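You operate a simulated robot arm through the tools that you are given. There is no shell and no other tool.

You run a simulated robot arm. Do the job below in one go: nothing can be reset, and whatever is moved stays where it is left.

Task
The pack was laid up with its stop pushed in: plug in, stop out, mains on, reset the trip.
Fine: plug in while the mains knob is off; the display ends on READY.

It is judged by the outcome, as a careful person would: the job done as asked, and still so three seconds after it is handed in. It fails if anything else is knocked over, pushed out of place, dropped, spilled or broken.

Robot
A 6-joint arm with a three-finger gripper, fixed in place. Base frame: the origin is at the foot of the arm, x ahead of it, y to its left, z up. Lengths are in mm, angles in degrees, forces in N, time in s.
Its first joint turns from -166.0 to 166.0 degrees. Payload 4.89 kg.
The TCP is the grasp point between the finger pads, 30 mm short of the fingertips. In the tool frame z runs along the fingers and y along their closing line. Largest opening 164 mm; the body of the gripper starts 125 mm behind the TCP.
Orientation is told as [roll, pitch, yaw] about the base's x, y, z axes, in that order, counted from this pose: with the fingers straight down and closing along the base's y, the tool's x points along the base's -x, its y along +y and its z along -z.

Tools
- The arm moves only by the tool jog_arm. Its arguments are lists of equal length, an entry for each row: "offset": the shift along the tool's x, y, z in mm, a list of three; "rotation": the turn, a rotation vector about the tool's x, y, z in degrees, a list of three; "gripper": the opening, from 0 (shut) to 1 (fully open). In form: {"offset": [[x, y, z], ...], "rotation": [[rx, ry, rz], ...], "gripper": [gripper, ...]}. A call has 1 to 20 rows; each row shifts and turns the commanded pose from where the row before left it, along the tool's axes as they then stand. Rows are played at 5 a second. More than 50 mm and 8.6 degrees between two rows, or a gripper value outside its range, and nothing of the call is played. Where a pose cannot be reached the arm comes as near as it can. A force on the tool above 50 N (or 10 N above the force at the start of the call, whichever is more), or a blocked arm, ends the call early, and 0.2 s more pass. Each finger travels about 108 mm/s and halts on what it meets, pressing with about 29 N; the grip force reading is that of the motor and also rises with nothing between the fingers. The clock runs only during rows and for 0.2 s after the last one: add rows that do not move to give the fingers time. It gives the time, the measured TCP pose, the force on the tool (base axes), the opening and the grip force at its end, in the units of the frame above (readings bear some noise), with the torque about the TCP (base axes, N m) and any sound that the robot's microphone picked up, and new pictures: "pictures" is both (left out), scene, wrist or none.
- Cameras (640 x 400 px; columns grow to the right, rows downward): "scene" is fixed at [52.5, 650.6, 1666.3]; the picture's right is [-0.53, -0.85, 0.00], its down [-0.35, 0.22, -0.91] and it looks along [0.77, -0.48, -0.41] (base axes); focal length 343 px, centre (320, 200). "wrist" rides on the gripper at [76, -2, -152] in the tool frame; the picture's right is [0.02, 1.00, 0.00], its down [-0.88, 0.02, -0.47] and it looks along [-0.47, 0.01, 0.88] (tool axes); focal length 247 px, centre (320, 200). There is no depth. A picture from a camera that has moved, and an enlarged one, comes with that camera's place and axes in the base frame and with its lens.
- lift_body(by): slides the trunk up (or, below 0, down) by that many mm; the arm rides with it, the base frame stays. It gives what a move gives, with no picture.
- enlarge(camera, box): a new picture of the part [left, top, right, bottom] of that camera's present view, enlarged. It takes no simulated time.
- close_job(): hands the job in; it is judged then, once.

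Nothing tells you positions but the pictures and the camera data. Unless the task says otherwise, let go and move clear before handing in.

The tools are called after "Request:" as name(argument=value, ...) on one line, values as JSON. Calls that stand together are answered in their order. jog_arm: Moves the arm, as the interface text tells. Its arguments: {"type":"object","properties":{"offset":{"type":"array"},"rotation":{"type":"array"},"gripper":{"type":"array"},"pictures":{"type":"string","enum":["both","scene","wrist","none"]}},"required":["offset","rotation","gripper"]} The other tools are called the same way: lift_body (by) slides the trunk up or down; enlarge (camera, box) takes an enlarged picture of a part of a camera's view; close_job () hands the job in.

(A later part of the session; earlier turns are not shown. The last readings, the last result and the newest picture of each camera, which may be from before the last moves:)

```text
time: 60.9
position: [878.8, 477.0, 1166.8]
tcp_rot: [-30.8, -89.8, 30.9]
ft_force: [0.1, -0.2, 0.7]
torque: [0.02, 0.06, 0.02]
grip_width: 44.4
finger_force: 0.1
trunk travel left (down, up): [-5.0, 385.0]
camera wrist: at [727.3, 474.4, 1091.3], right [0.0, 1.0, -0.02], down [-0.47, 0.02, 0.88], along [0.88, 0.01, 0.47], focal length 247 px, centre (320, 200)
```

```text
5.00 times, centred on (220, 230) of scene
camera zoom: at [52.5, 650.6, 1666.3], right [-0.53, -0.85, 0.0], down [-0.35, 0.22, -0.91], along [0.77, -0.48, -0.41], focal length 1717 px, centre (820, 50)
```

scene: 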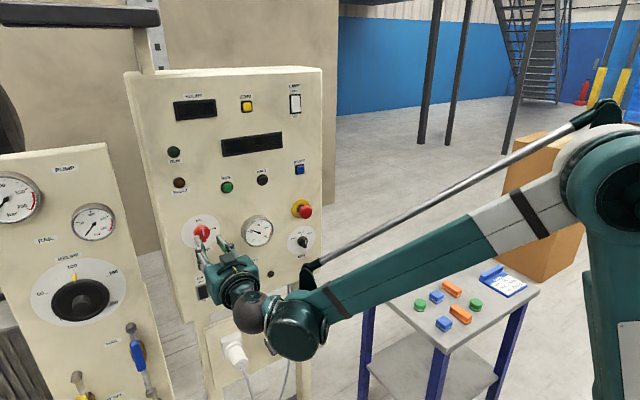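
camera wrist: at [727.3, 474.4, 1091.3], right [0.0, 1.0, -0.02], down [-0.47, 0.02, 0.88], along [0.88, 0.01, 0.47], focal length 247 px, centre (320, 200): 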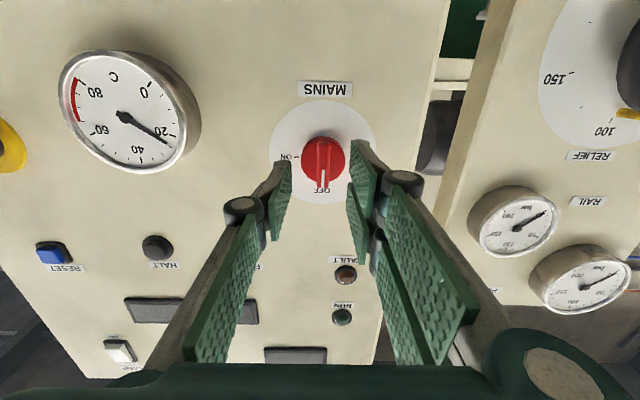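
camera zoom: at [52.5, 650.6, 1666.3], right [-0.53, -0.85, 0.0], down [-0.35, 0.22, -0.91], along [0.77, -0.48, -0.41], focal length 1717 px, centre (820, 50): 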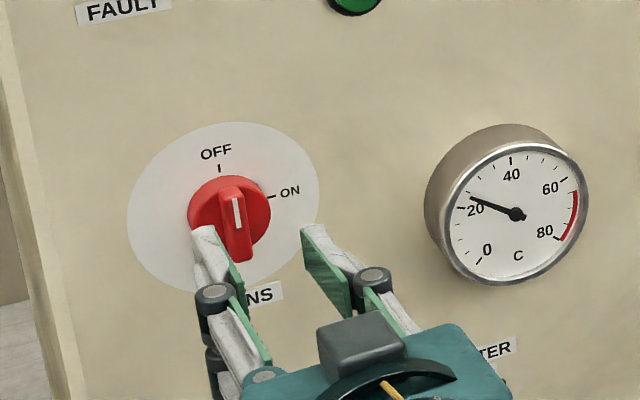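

The knob axis is about 2.5 mm left of the tool axis. I'll correct and advance so the pads come beside the handle.

Request:
jog_arm(offset=[[0.6, 2.5, 0], [0, 0, 12], [0, 0, 12], [0, 0, 0]], rotation=[[0, 0, 0], [0, 0, 0], [0, 0, 0], [0, 0, 0]], gripper=[0.25, 0.25, 0.25, 0.25], pictures="both")

Request:
enlarge(camera="wrist", box=[255, 100, 385, 210])

Request:
enlarge(camera="scene", box=[180, 205, 250, 260])

```text
time: 61.9
position: [902.9, 478.0, 1165.6]
tcp_rot: [-30.1, -89.8, 30.4]
ft_force: [0.3, 0.3, -0.2]
torque: [0.0, 0.01, -0.03]
grip_width: 41.1
finger_force: 0.0
trunk travel left (down, up): [-5.0, 385.0]
camera wrist: at [750.9, 476.0, 1090.7], right [0.0, 1.0, -0.02], down [-0.47, 0.02, 0.88], along [0.88, 0.02, 0.47], focal length 247 px, centre (320, 200)
```

scene: 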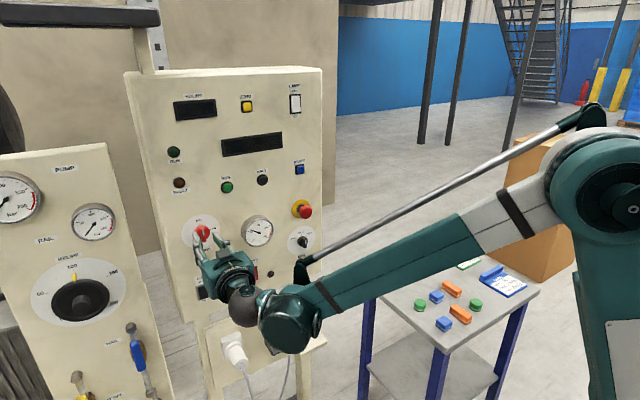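
wrist: 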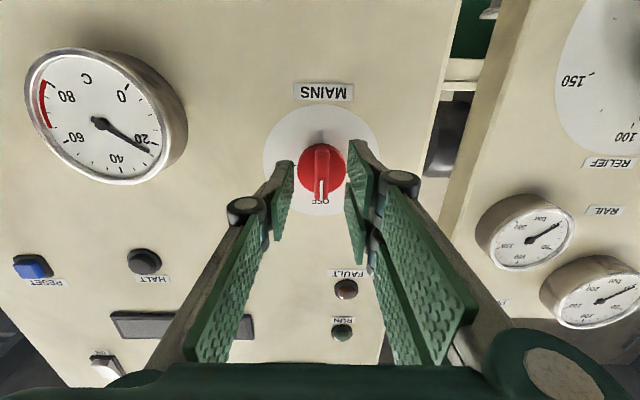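

```text
3.64 times, centred on (320, 155) of wrist
camera zoom: at [750.9, 476.0, 1090.7], right [0.0, 1.0, -0.02], down [-0.47, 0.02, 0.88], along [0.88, 0.02, 0.47], focal length 898 px, centre (320, 364)
```

zoom: 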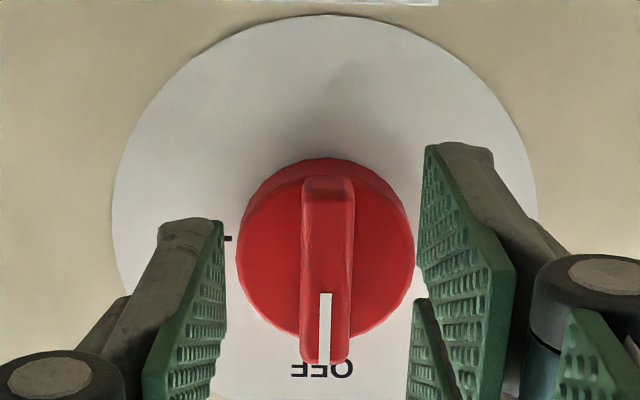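

```text
7.27 times, centred on (215, 232) of scene
camera zoom: at [52.5, 650.6, 1666.3], right [-0.53, -0.85, 0.0], down [-0.35, 0.22, -0.91], along [0.77, -0.48, -0.41], focal length 2498 px, centre (1084, -36)
```

zoom: 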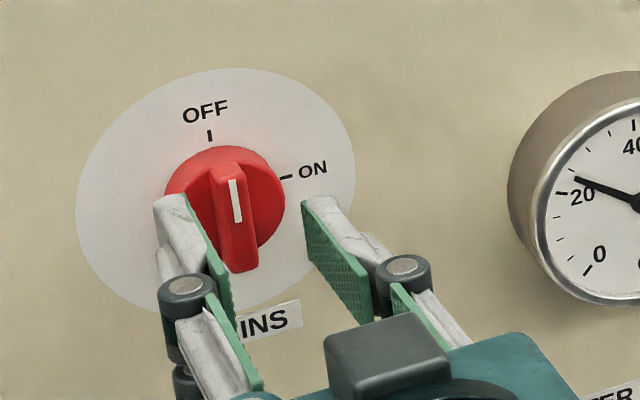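

Centred within about 1 mm. I'll ease forward further to overlap the handle, checking the force.

Request:
jog_arm(offset=[[0, 1, 0], [0, 0, 4], [0, 0, 3], [0, 0, 0]], rotation=[[0, 0, 0], [0, 0, 0], [0, 0, 0], [0, 0, 0]], gripper=[0.25, 0.25, 0.25, 0.25], pictures="none")

Request:
jog_arm(offset=[[0, 0, 2], [0, 0, 0]], rotation=[[0, 0, 0], [0, 0, 0]], gripper=[0.25, 0.25], pictures="both")

Request:
enlarge(camera="wrist", box=[255, 100, 385, 210])

Request:
enlarge(camera="scene", box=[180, 205, 250, 260])

```text
time: 62.9
position: [909.8, 479.3, 1164.8]
tcp_rot: [-29.8, -89.9, 30.1]
ft_force: [0.7, -0.3, 0.3]
torque: [-0.01, 0.05, 0.02]
grip_width: 40.9
finger_force: 0.0
trunk travel left (down, up): [-5.0, 385.0]
```

```text
time: 63.5
position: [911.1, 479.4, 1166.6]
tcp_rot: [-29.9, -89.7, 30.2]
ft_force: [0.0, -0.1, -0.5]
torque: [0.03, 0.0, -0.01]
grip_width: 41.2
finger_force: 0.1
trunk travel left (down, up): [-5.0, 385.0]
camera wrist: at [758.9, 477.3, 1091.6], right [0.0, 1.0, -0.02], down [-0.47, 0.02, 0.88], along [0.88, 0.01, 0.47], focal length 247 px, centre (320, 200)
```

scene: 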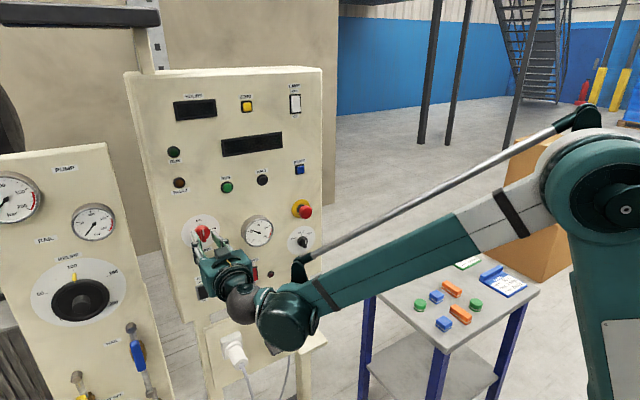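
wrist: 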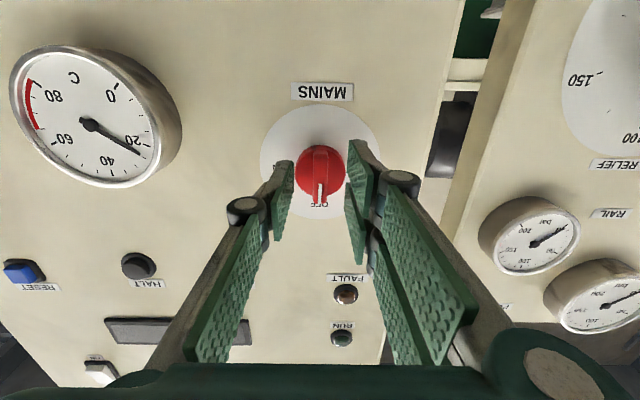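

```text
3.64 times, centred on (320, 155) of wrist
camera zoom: at [758.9, 477.3, 1091.6], right [0.0, 1.0, -0.02], down [-0.47, 0.02, 0.88], along [0.88, 0.01, 0.47], focal length 898 px, centre (320, 364)
```

zoom: 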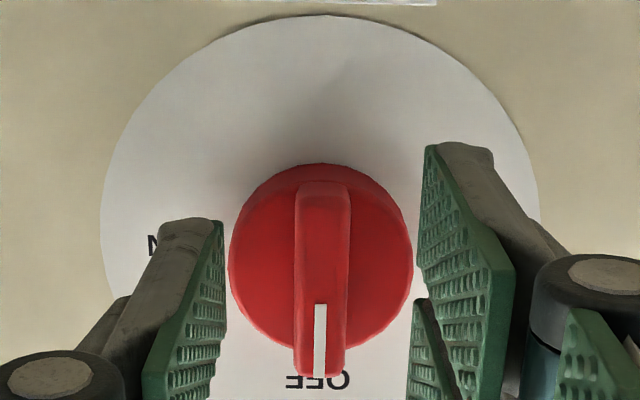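

```text
7.27 times, centred on (215, 232) of scene
camera zoom: at [52.5, 650.6, 1666.3], right [-0.53, -0.85, 0.0], down [-0.35, 0.22, -0.91], along [0.77, -0.48, -0.41], focal length 2498 px, centre (1084, -36)
```

zoom: 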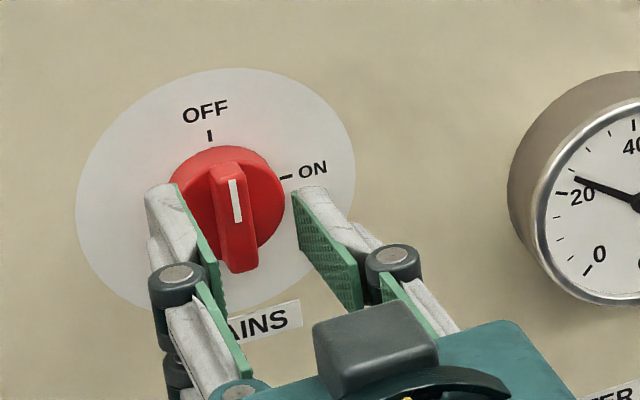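

The handle's front is at about x≈941 and its base at about 956, so I need roughly 9 mm more. I'll advance in small steps.

Request:
jog_arm(offset=[[0, 0, 3], [0, 0, 3], [0, 0, 0]], rotation=[[0, 0, 0], [0, 0, 0], [0, 0, 0]], gripper=[0.25, 0.25, 0.25], pictures="none")

Request:
jog_arm(offset=[[0, 0, 2], [0, 0, 0]], rotation=[[0, 0, 0], [0, 0, 0]], gripper=[0.25, 0.25], pictures="both")

Request:
enlarge(camera="wrist", box=[255, 100, 385, 210])

Request:
enlarge(camera="scene", box=[180, 205, 250, 260])

```text
time: 64.3
position: [918.5, 479.5, 1164.2]
tcp_rot: [-29.9, -89.7, 30.2]
ft_force: [-0.5, 0.7, 0.3]
torque: [-0.01, 0.01, -0.03]
grip_width: 41.1
finger_force: 0.0
trunk travel left (down, up): [-5.0, 385.0]
```

```text
time: 64.9
position: [919.6, 478.8, 1164.8]
tcp_rot: [-29.8, -89.9, 30.2]
ft_force: [0.7, -0.6, 0.3]
torque: [0.0, 0.0, 0.02]
grip_width: 41.0
finger_force: 0.0
trunk travel left (down, up): [-5.0, 385.0]
camera wrist: at [768.0, 477.1, 1090.5], right [0.0, 1.0, -0.02], down [-0.47, 0.02, 0.88], along [0.88, 0.01, 0.47], focal length 247 px, centre (320, 200)
```

scene: 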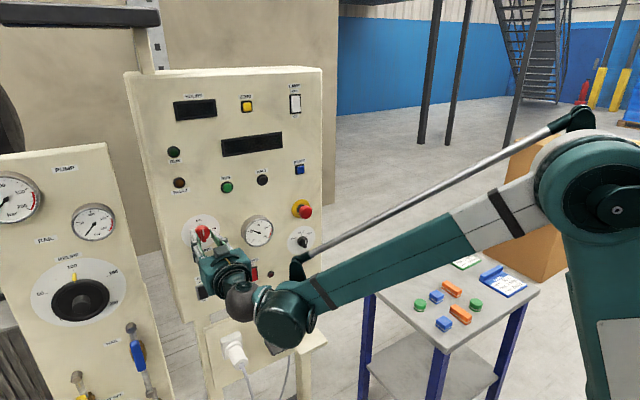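
wrist: 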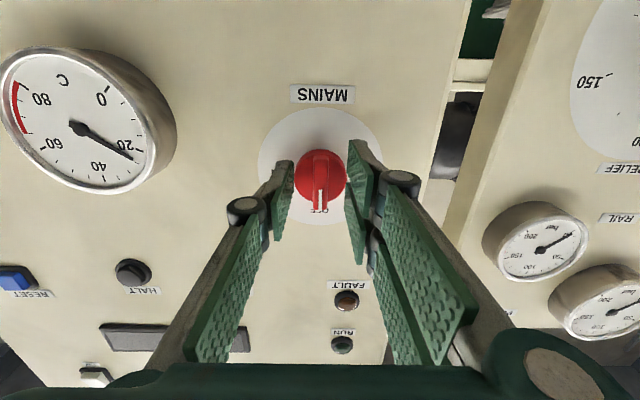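

```text
3.64 times, centred on (320, 155) of wrist
camera zoom: at [768.0, 477.1, 1090.5], right [0.0, 1.0, -0.02], down [-0.47, 0.02, 0.88], along [0.88, 0.01, 0.47], focal length 898 px, centre (320, 364)
```

zoom: 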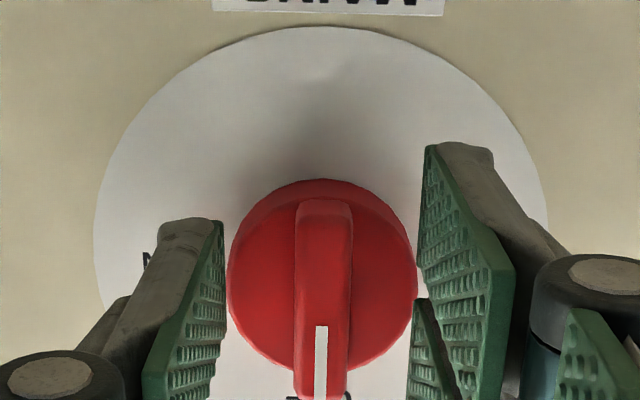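

```text
7.27 times, centred on (215, 232) of scene
camera zoom: at [52.5, 650.6, 1666.3], right [-0.53, -0.85, 0.0], down [-0.35, 0.22, -0.91], along [0.77, -0.48, -0.41], focal length 2498 px, centre (1084, -36)
```

zoom: 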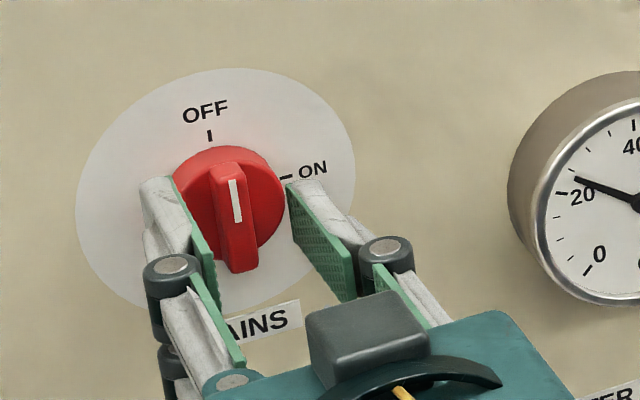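

The pads now overlap the handle by about 14 mm, just clear of the knob base. I'll close on the handle.

Request:
jog_arm(offset=[[0, 0, 0], [0, 0, 0], [0, 0, 0], [0, 0, 0]], rotation=[[0, 0, 0], [0, 0, 0], [0, 0, 0], [0, 0, 0]], gripper=[0.15, 0.05, 0.0, 0.0], pictures="both")

Request:
enlarge(camera="wrist", box=[255, 100, 385, 210])

Request:
enlarge(camera="scene", box=[180, 205, 250, 260])

```text
time: 65.9
position: [920.4, 479.3, 1165.0]
tcp_rot: [-33.4, -89.8, 33.7]
ft_force: [4.9, 6.6, 2.8]
torque: [0.04, -0.05, 0.16]
grip_width: 11.7
finger_force: 45.2
trunk travel left (down, up): [-5.0, 385.0]
camera wrist: at [768.0, 477.5, 1090.5], right [-0.01, 1.0, -0.02], down [-0.47, 0.02, 0.88], along [0.88, 0.02, 0.47], focal length 247 px, centre (320, 200)
```

scene: 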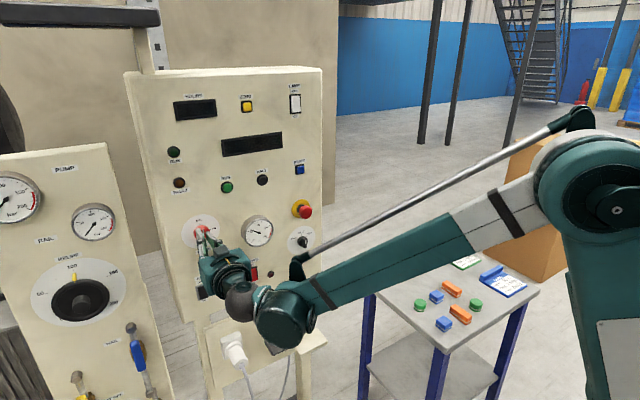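
wrist: 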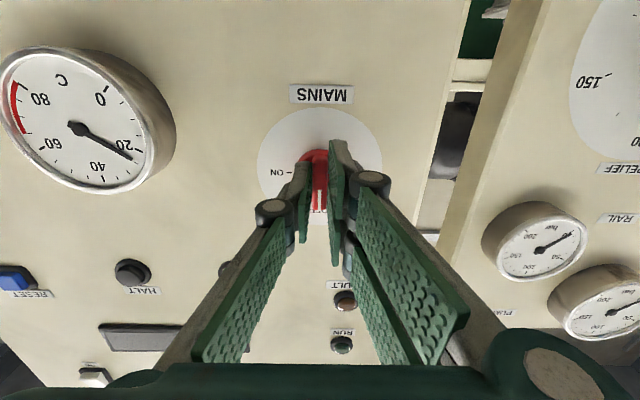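

```text
3.64 times, centred on (320, 155) of wrist
camera zoom: at [768.0, 477.5, 1090.5], right [-0.01, 1.0, -0.02], down [-0.47, 0.02, 0.88], along [0.88, 0.02, 0.47], focal length 898 px, centre (320, 364)
```

zoom: 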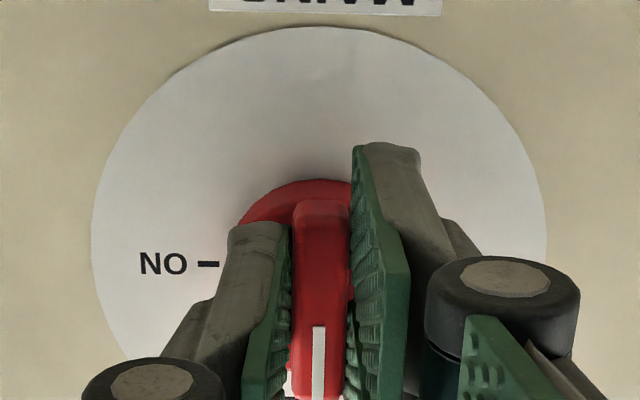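

```text
7.27 times, centred on (215, 232) of scene
camera zoom: at [52.5, 650.6, 1666.3], right [-0.53, -0.85, 0.0], down [-0.35, 0.22, -0.91], along [0.77, -0.48, -0.41], focal length 2498 px, centre (1084, -36)
```

zoom: 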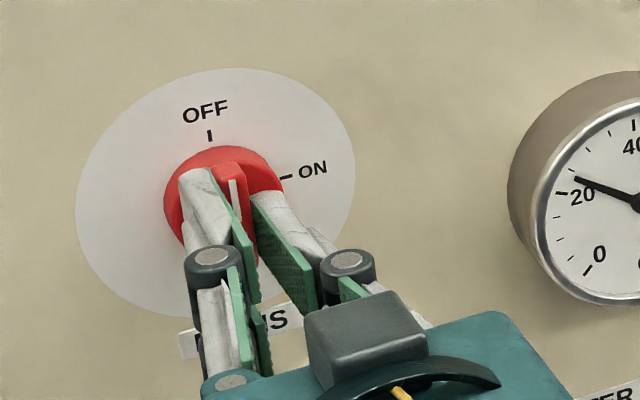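

I'm holding the handle (11.7 mm). Now I'll turn it clockwise towards ON, beginning with 24° to check the direction and the forces.

Request:
jog_arm(offset=[[0, 0.4, -0.5], [0, 0, 0], [0, 0, 0], [0, 0, 0]], rotation=[[0, 0, 8], [0, 0, 8], [0, 0, 8], [0, 0, 0]], gripper=[0.0, 0.0, 0.0, 0.0], pictures="both")

Request:
enlarge(camera="scene", box=[180, 205, 250, 260])

Request:
enlarge(camera="wrist", box=[255, 100, 385, 210])

```text
time: 67.0
position: [919.6, 481.8, 1166.0]
tcp_rot: [89.6, -65.9, -89.3]
ft_force: [5.7, 5.6, 2.4]
torque: [-0.02, 0.46, 0.39]
grip_width: 11.8
finger_force: 45.1
trunk travel left (down, up): [-5.0, 385.0]
stopped in row 4: the force on the tool passed its limit at 52 N (the readings are from after the stop); the commanded pose is now the measured one
camera wrist: at [767.9, 510.8, 1096.7], right [0.0, 0.92, 0.39], down [-0.47, -0.34, 0.81], along [0.88, -0.18, 0.43], focal length 247 px, centre (320, 200)
```

scene: 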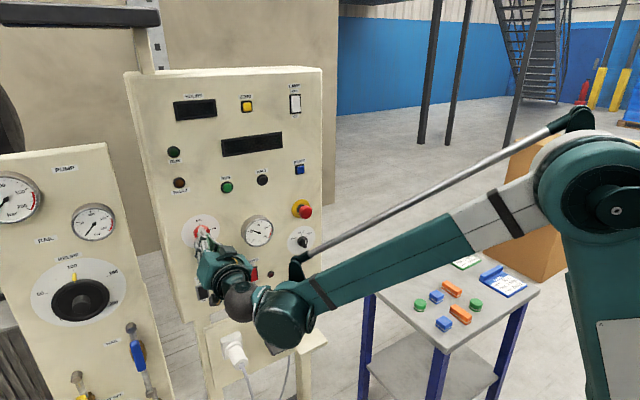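
wrist: 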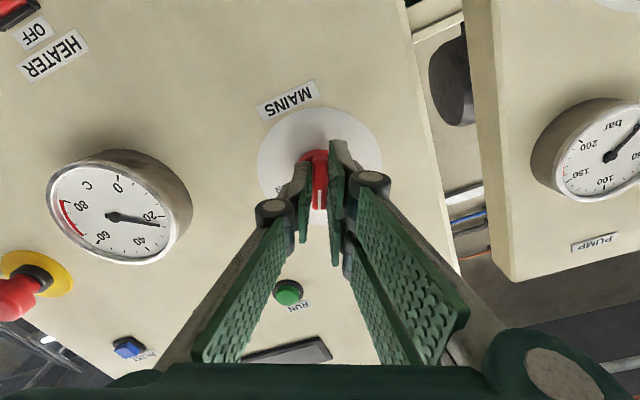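

```text
7.27 times, centred on (215, 232) of scene
camera zoom: at [52.5, 650.6, 1666.3], right [-0.53, -0.85, 0.0], down [-0.35, 0.22, -0.91], along [0.77, -0.48, -0.41], focal length 2498 px, centre (1084, -36)
```

zoom: 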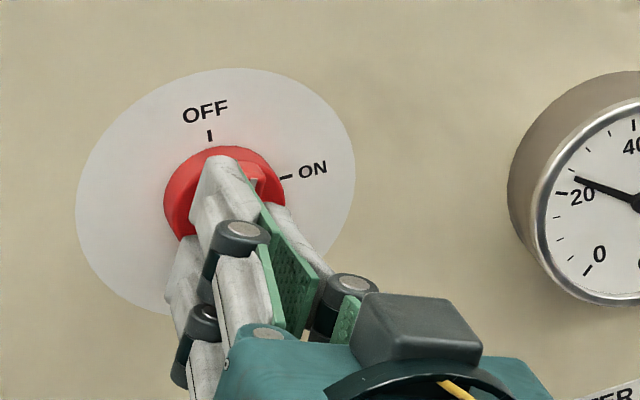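

```text
3.64 times, centred on (320, 155) of wrist
camera zoom: at [767.9, 510.8, 1096.7], right [0.0, 0.92, 0.39], down [-0.47, -0.34, 0.81], along [0.88, -0.18, 0.43], focal length 898 px, centre (320, 364)
```

zoom: 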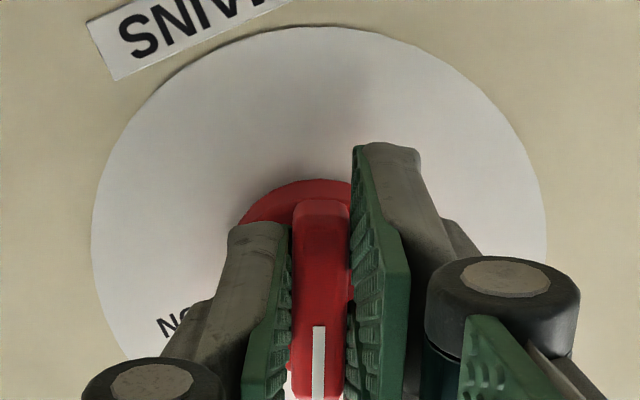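

The knob turns clockwise with the gripper (24° so far), though there was a brief force spike. I'll continue in smaller steps.

Request:
jog_arm(offset=[[0, 0, 0], [0, 0, 0], [0, 0, 0], [0, 0, 0], [0, 0, 0]], rotation=[[0, 0, 4], [0, 0, 4], [0, 0, 4], [0, 0, 4], [0, 0, 0]], gripper=[0.0, 0.0, 0.0, 0.0, 0.0], pictures="none")

Request:
jog_arm(offset=[[0, 0, 0], [0, 0, 0], [0, 0, 0], [0, 0, 0], [0, 0, 0]], rotation=[[0, 0, 4], [0, 0, 4], [0, 0, 4], [0, 0, 4], [0, 0, 0]], gripper=[0.0, 0.0, 0.0, 0.0, 0.0], pictures="both")

Request:
enlarge(camera="wrist", box=[255, 100, 385, 210])

Request:
enlarge(camera="scene", box=[180, 205, 250, 260])

```text
time: 68.0
position: [919.7, 482.4, 1166.0]
tcp_rot: [89.8, -50.4, -89.4]
ft_force: [4.7, 6.1, 1.6]
torque: [0.0, 0.08, 0.32]
grip_width: 11.9
finger_force: 45.4
trunk travel left (down, up): [-5.0, 385.0]
stopped in row 5: the force on the tool passed its limit at 52 N (the readings are from after the stop); the commanded pose is now the measured one
```

```text
time: 69.2
position: [919.6, 483.4, 1166.6]
tcp_rot: [90.1, -34.4, -89.5]
ft_force: [1.5, 1.6, 8.3]
torque: [-0.05, 0.05, 0.43]
grip_width: 11.9
finger_force: 44.9
trunk travel left (down, up): [-5.0, 385.0]
stopped in row 5: the force on the tool passed its limit at 52 N (the readings are from after the stop); the commanded pose is now the measured one
camera wrist: at [767.6, 545.0, 1124.0], right [0.0, 0.58, 0.81], down [-0.47, -0.72, 0.51], along [0.88, -0.38, 0.28], focal length 247 px, centre (320, 200)
```

scene: 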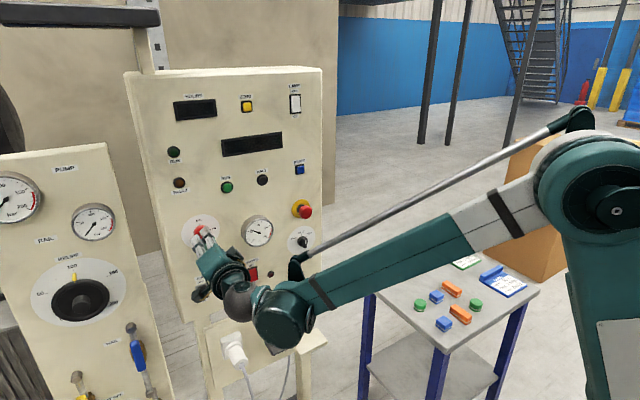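
wrist: 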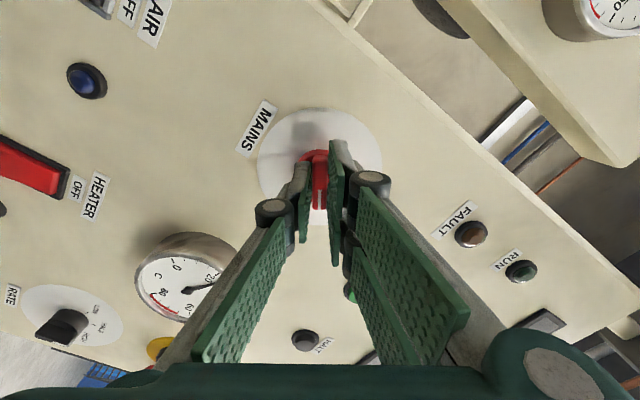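

```text
3.64 times, centred on (320, 155) of wrist
camera zoom: at [767.6, 545.0, 1124.0], right [0.0, 0.58, 0.81], down [-0.47, -0.72, 0.51], along [0.88, -0.38, 0.28], focal length 898 px, centre (320, 364)
```

zoom: 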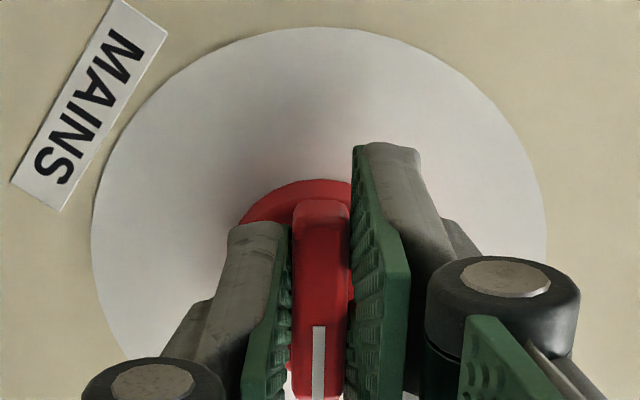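

```text
7.27 times, centred on (215, 232) of scene
camera zoom: at [52.5, 650.6, 1666.3], right [-0.53, -0.85, 0.0], down [-0.35, 0.22, -0.91], along [0.77, -0.48, -0.41], focal length 2498 px, centre (1084, -36)
```

zoom: 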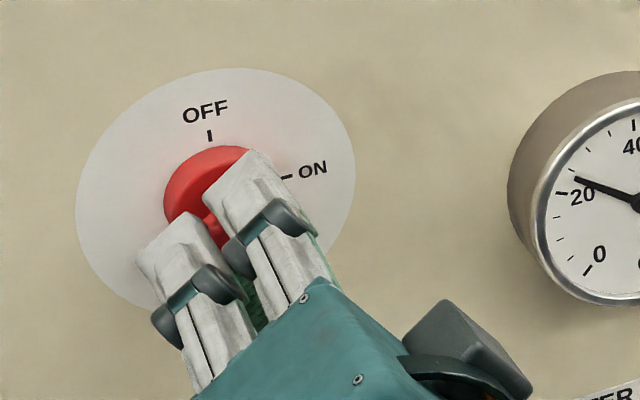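

About 56° turned and the handle follows cleanly. I'll do the remaining 34°.

Request:
jog_arm(offset=[[0, 0, 0], [0, 0, 0], [0, 0, 0], [0, 0, 0]], rotation=[[0, 0, 4], [0, 0, 4], [0, 0, 4], [0, 0, 4]], gripper=[0.0, 0.0, 0.0, 0.0], pictures="none")

Request:
jog_arm(offset=[[0, 0, 0], [0, 0, 0], [0, 0, 0], [0, 0, 0]], rotation=[[0, 0, 4], [0, 0, 4], [0, 0, 4], [0, 0, 4]], gripper=[0.0, 0.0, 0.0, 0.0], pictures="both")

Request:
enlarge(camera="wrist", box=[255, 100, 385, 210])

Request:
enlarge(camera="scene", box=[120, 60, 340, 260])

```text
time: 70.4
position: [919.0, 482.6, 1168.4]
tcp_rot: [90.2, -18.5, -89.4]
ft_force: [-5.4, 3.5, 14.2]
torque: [-0.1, -0.48, -0.25]
grip_width: 11.6
finger_force: 44.9
trunk travel left (down, up): [-5.0, 385.0]
stopped in row 4: the force on the tool passed its limit at 51 N (the readings are from after the stop); the commanded pose is now the measured one
```

```text
time: 71.3
position: [920.5, 484.0, 1170.7]
tcp_rot: [88.5, -5.8, -89.0]
ft_force: [-7.0, 3.1, 22.4]
torque: [-0.07, -0.71, -0.15]
grip_width: 12.0
finger_force: 44.8
out of reach, approached as far as the arm can: row 4
trunk travel left (down, up): [-5.0, 385.0]
stopped in row 4: the force on the tool passed its limit at 53 N (the readings are from after the stop); the commanded pose is now the measured one
camera wrist: at [766.7, 558.4, 1165.8], right [0.02, 0.12, 0.99], down [-0.46, -0.88, 0.12], along [0.89, -0.46, 0.04], focal length 247 px, centre (320, 200)
```

scene: 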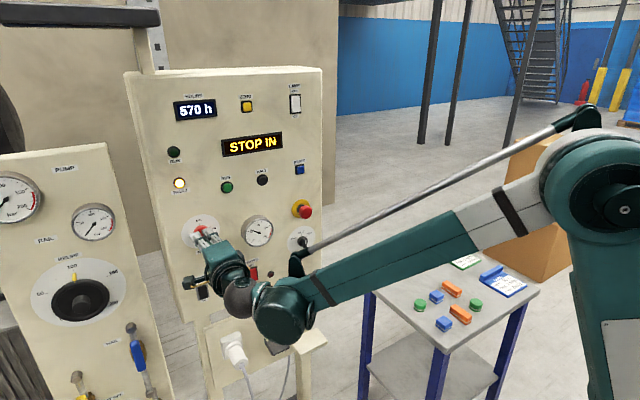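
wrist: 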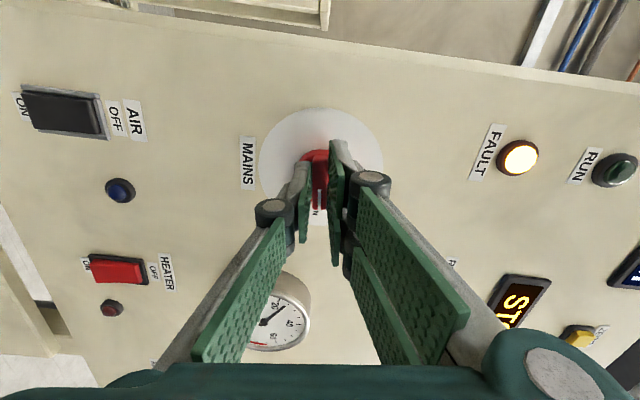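

```text
3.64 times, centred on (320, 155) of wrist
camera zoom: at [766.7, 558.4, 1165.8], right [0.02, 0.12, 0.99], down [-0.46, -0.88, 0.12], along [0.89, -0.46, 0.04], focal length 898 px, centre (320, 364)
```

zoom: 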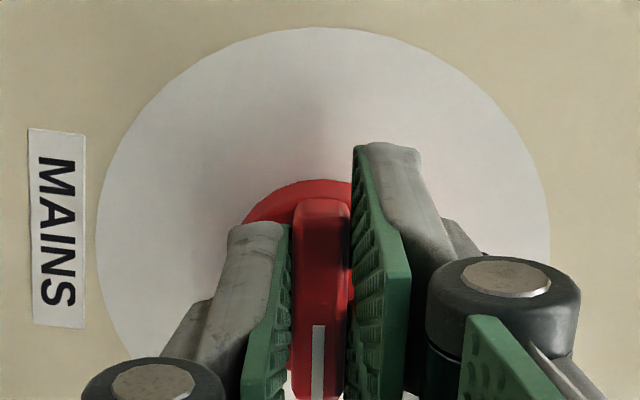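

```text
2.00 times, centred on (230, 160) of scene
camera zoom: at [52.5, 650.6, 1666.3], right [-0.53, -0.85, 0.0], down [-0.35, 0.22, -0.91], along [0.77, -0.48, -0.41], focal length 687 px, centre (500, 280)
```

zoom: 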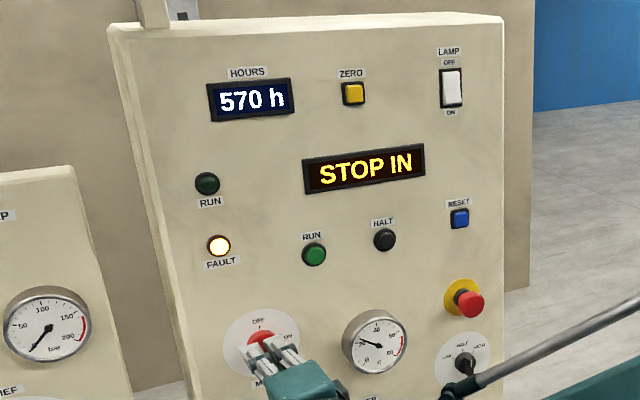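

Mains power is on: the displays are lit, FAULT is on, and the message reads "STOP IN". I'll release the knob, back off and check both the knob and the stop button closely.

Request:
jog_arm(offset=[[0, 0, 0], [0, 0, 0], [0, 0, 0], [0, 0, -20], [0, 0, -30]], rotation=[[0, 0, 0], [0, 0, 0], [0, 0, 0], [0, 0, 0], [0, 0, 0]], gripper=[0.1, 0.2, 0.25, 0.25, 0.25], pictures="both")

Request:
enlarge(camera="wrist", box=[255, 100, 385, 210])

Request:
enlarge(camera="scene", box=[120, 60, 340, 260])

Request:
enlarge(camera="scene", box=[270, 185, 330, 230])

```text
time: 72.5
position: [870.3, 483.9, 1169.3]
tcp_rot: [88.5, -5.6, -89.0]
ft_force: [1.3, 0.5, -0.4]
torque: [-0.03, -0.11, -0.06]
grip_width: 40.8
finger_force: 0.1
trunk travel left (down, up): [-5.0, 385.0]
camera wrist: at [716.4, 558.5, 1164.9], right [0.03, 0.12, 0.99], down [-0.46, -0.88, 0.12], along [0.89, -0.46, 0.03], focal length 247 px, centre (320, 200)
```

scene: 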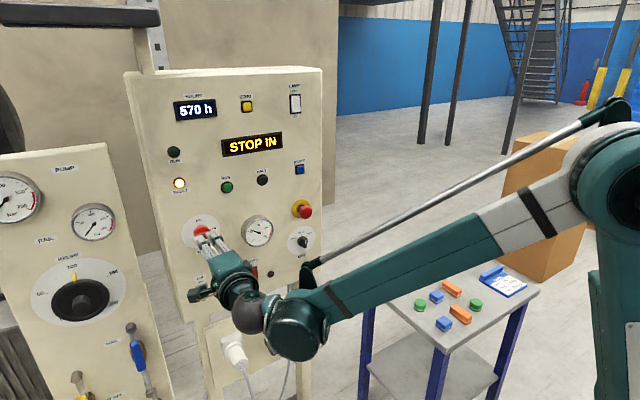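
wrist: 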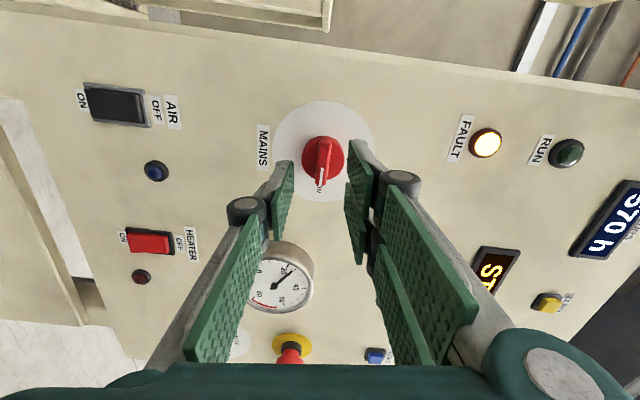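

```text
3.64 times, centred on (320, 155) of wrist
camera zoom: at [716.4, 558.5, 1164.9], right [0.03, 0.12, 0.99], down [-0.46, -0.88, 0.12], along [0.89, -0.46, 0.03], focal length 898 px, centre (320, 364)
```

zoom: 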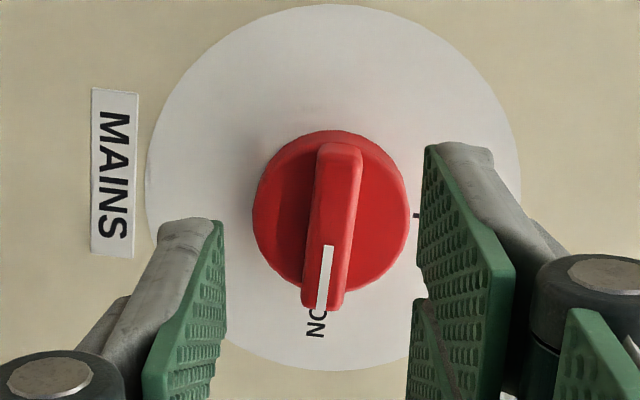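

```text
2.00 times, centred on (230, 160) of scene
camera zoom: at [52.5, 650.6, 1666.3], right [-0.53, -0.85, 0.0], down [-0.35, 0.22, -0.91], along [0.77, -0.48, -0.41], focal length 687 px, centre (500, 280)
```

zoom: 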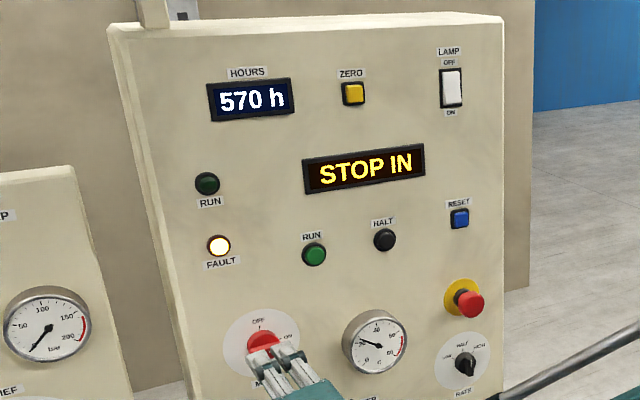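

```text
8.89 times, centred on (300, 208) of scene
camera zoom: at [52.5, 650.6, 1666.3], right [-0.53, -0.85, 0.0], down [-0.35, 0.22, -0.91], along [0.77, -0.48, -0.41], focal length 3052 px, centre (498, 133)
```

zoom: 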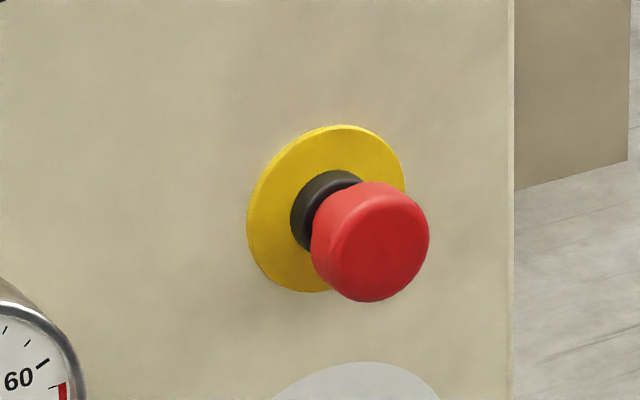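

The knob has settled exactly on ON. The stop is fully out, so "STOP IN" is probably the latched trip message waiting for RESET. I'll back away, undo the roll and move to RESET at about (y 152, z 1300).

Request:
jog_arm(offset=[[0, 0, -35], [0, 0, -25], [0, 0, 0], [0, 0, 0], [0, 0, 0], [0, 0, 0], [0, 0, 0], [0, 0, 0], [0, 0, 0], [0, 0, 0], [0, 0, 0], [0, 0, 0], [0, 0, 0]], rotation=[[0, 0, 0], [0, 0, 0], [0, 0, -8.4], [0, 0, -8.4], [0, 0, -8.4], [0, 0, -8.4], [0, 0, -8.4], [0, 0, -8.4], [0, 0, -8.4], [0, 0, -8.4], [0, 0, -8.4], [0, 0, -8.4], [0, 0, 0]], gripper=[0.25, 0.25, 0.1, 0.0, 0.0, 0.0, 0.0, 0.0, 0.0, 0.0, 0.0, 0.0, 0.0], pictures="both")

Request:
enlarge(camera="scene", box=[120, 60, 340, 260])

```text
time: 75.3
position: [811.1, 482.9, 1170.3]
tcp_rot: [10.3, -88.5, -9.6]
ft_force: [-0.2, 0.1, 0.4]
torque: [-0.01, 0.02, 0.02]
grip_width: 0.3
finger_force: 29.4
trunk travel left (down, up): [-5.0, 385.0]
camera wrist: at [658.0, 479.8, 1099.9], right [-0.01, 1.0, -0.02], down [-0.45, 0.01, 0.89], along [0.89, 0.02, 0.45], focal length 247 px, centre (320, 200)
```

scene: 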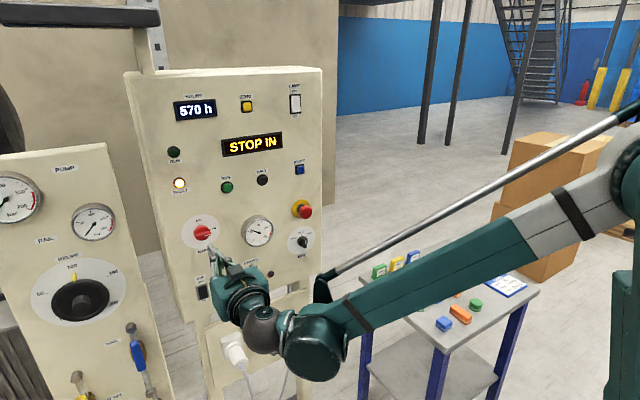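
wrist: 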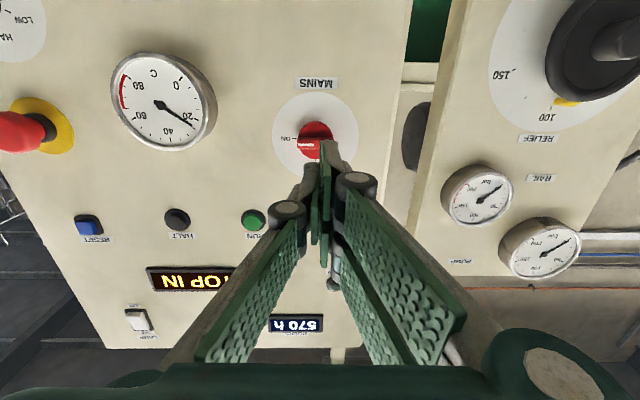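

```text
2.00 times, centred on (230, 160) of scene
camera zoom: at [52.5, 650.6, 1666.3], right [-0.53, -0.85, 0.0], down [-0.35, 0.22, -0.91], along [0.77, -0.48, -0.41], focal length 687 px, centre (500, 280)
```

zoom: 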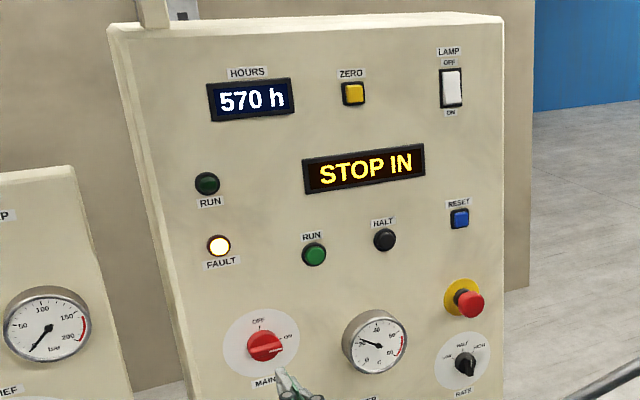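

MAINS is clearly at ON. I'm moving over to RESET now with the fingers closed.

Request:
jog_arm(offset=[[-14.4, -36.7, 0], [-14.4, -36.7, 0], [-14.4, -36.7, 0], [-14.4, -36.7, 0], [-14.4, -36.7, 0], [-14.4, -36.7, 0], [-14.4, -36.7, 0], [-14.4, -36.7, 0], [-14.4, -36.7, 0], [0, 0, 0]], rotation=[[0, 0, 0], [0, 0, 0], [0, 0, 0], [0, 0, 0], [0, 0, 0], [0, 0, 0], [0, 0, 0], [0, 0, 0], [0, -1.4, 0], [0, 0, 0]], gripper=[0, 0, 0, 0, 0, 0, 0, 0, 0, 0], pictures="both")

Request:
enlarge(camera="wrist", box=[240, 70, 400, 190])

Request:
enlarge(camera="scene", box=[220, 100, 340, 240])

```text
time: 77.5
position: [822.1, 151.0, 1301.2]
tcp_rot: [79.6, -89.8, -78.7]
ft_force: [0.4, 0.2, 0.9]
torque: [0.01, -0.01, -0.1]
grip_width: 0.0
finger_force: 29.0
trunk travel left (down, up): [-5.0, 385.0]
camera wrist: at [668.7, 148.2, 1226.0], right [-0.01, 1.0, -0.02], down [-0.47, 0.01, 0.88], along [0.88, 0.02, 0.47], focal length 247 px, centre (320, 200)
```

scene: 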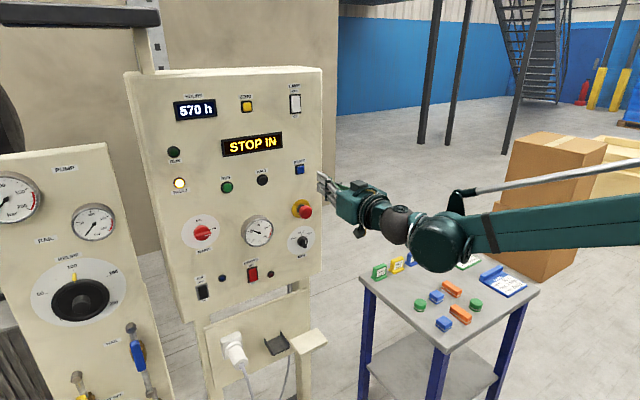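
wrist: 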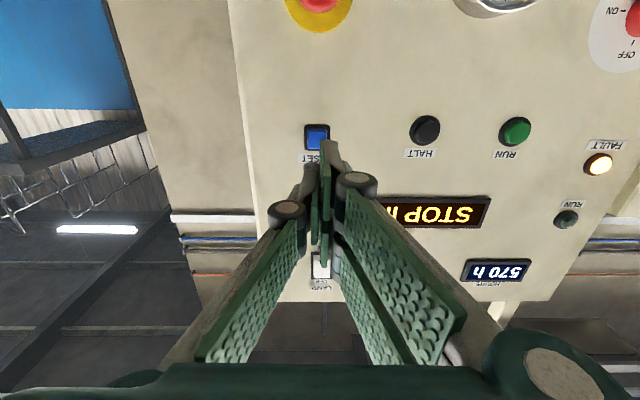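

```text
3.33 times, centred on (320, 130) of wrist
camera zoom: at [668.7, 148.2, 1226.0], right [-0.01, 1.0, -0.02], down [-0.47, 0.01, 0.88], along [0.88, 0.02, 0.47], focal length 823 px, centre (320, 433)
```

zoom: 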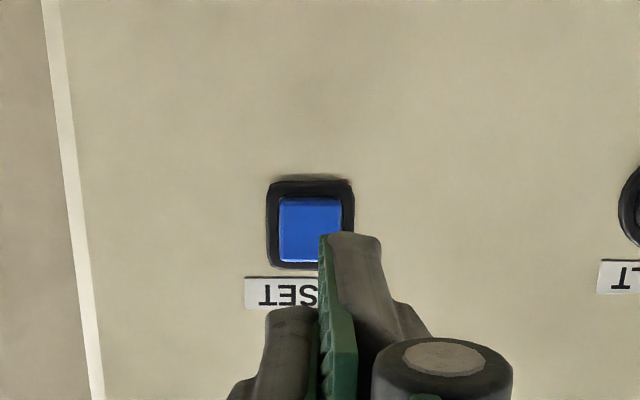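

```text
2.86 times, centred on (280, 170) of scene
camera zoom: at [52.5, 650.6, 1666.3], right [-0.53, -0.85, 0.0], down [-0.35, 0.22, -0.91], along [0.77, -0.48, -0.41], focal length 981 px, centre (434, 286)
```

zoom: 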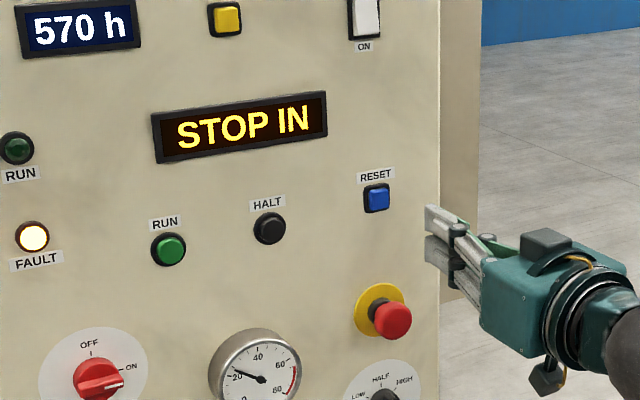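

RESET is about 4 mm right of and 2.5 mm below the tool axis. I'll align and approach.

Request:
jog_arm(offset=[[2.5, -3.7, 0], [0, 0, 35], [0, 0, 35], [0, 0, 0]], rotation=[[0, 0, 0], [0, 0, 0], [0, 0, 0], [0, 0, 0]], gripper=[0, 0, 0, 0], pictures="both")

Request:
enlarge(camera="wrist", box=[260, 90, 380, 190])

Request:
enlarge(camera="scene", box=[270, 140, 340, 200])

```text
time: 78.5
position: [891.5, 148.6, 1296.5]
tcp_rot: [81.6, -89.6, -80.8]
ft_force: [0.4, 0.0, 0.2]
torque: [0.02, 0.08, -0.01]
grip_width: 0.0
finger_force: 29.0
trunk travel left (down, up): [-5.0, 385.0]
camera wrist: at [738.9, 145.5, 1221.6], right [-0.01, 1.0, -0.02], down [-0.47, 0.01, 0.88], along [0.88, 0.02, 0.47], focal length 247 px, centre (320, 200)
```

scene: 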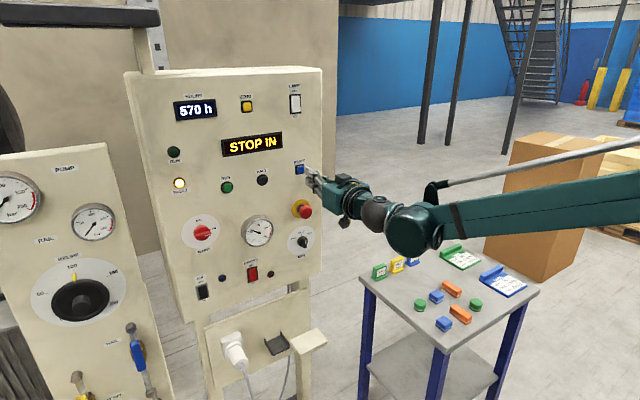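
wrist: 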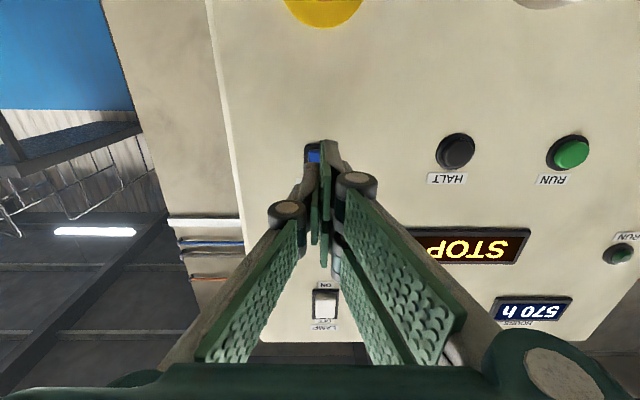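

```text
4.00 times, centred on (320, 140) of wrist
camera zoom: at [738.9, 145.5, 1221.6], right [-0.01, 1.0, -0.02], down [-0.47, 0.01, 0.88], along [0.88, 0.02, 0.47], focal length 988 px, centre (320, 440)
```

zoom: 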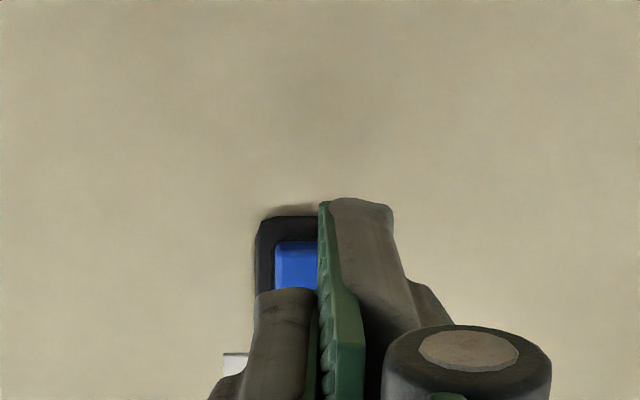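

```text
6.67 times, centred on (305, 170) of scene
camera zoom: at [52.5, 650.6, 1666.3], right [-0.53, -0.85, 0.0], down [-0.35, 0.22, -0.91], along [0.77, -0.48, -0.41], focal length 2289 px, centre (420, 400)
```

zoom: 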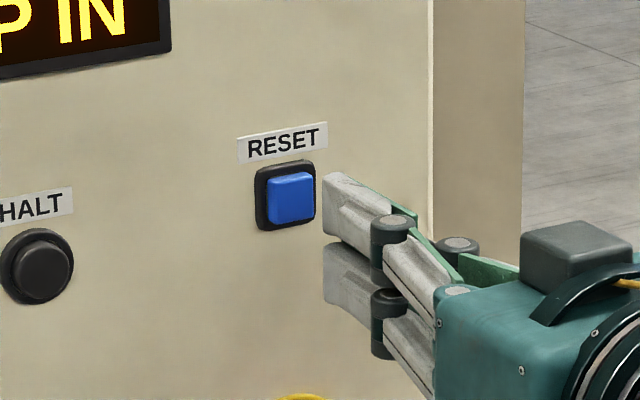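

It's well centred on RESET now. I'll advance to near contact, then press in small steps.

Request:
jog_arm(offset=[[0, 0, 12], [0, 0, 10], [0, 0, 0]], rotation=[[0, 0, 0], [0, 0, 0], [0, 0, 0]], gripper=[0, 0, 0], pictures="scene")

Request:
enlarge(camera="scene", box=[270, 140, 340, 200])

```text
time: 79.3
position: [912.5, 148.8, 1296.8]
tcp_rot: [79.8, -89.5, -79.0]
ft_force: [-0.8, 0.7, -1.2]
torque: [-0.03, 0.02, 0.0]
grip_width: 0.1
finger_force: 29.0
trunk travel left (down, up): [-5.0, 385.0]
```

scene: 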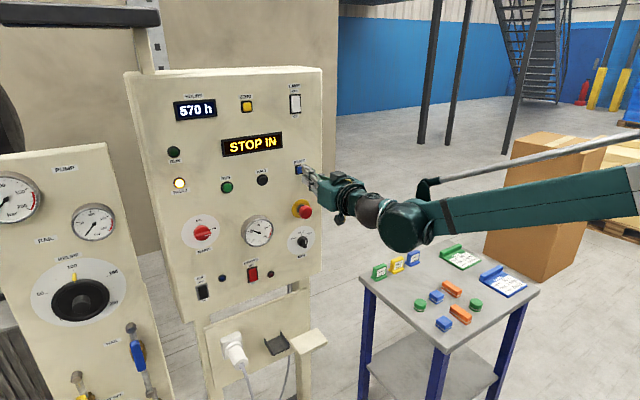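

```text
6.67 times, centred on (305, 170) of scene
camera zoom: at [52.5, 650.6, 1666.3], right [-0.53, -0.85, 0.0], down [-0.35, 0.22, -0.91], along [0.77, -0.48, -0.41], focal length 2289 px, centre (420, 400)
```

zoom: 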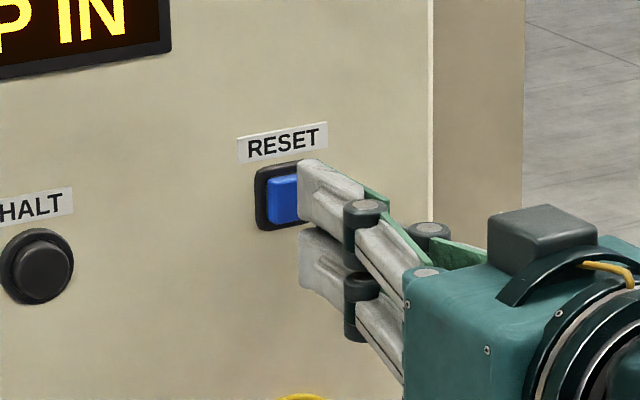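

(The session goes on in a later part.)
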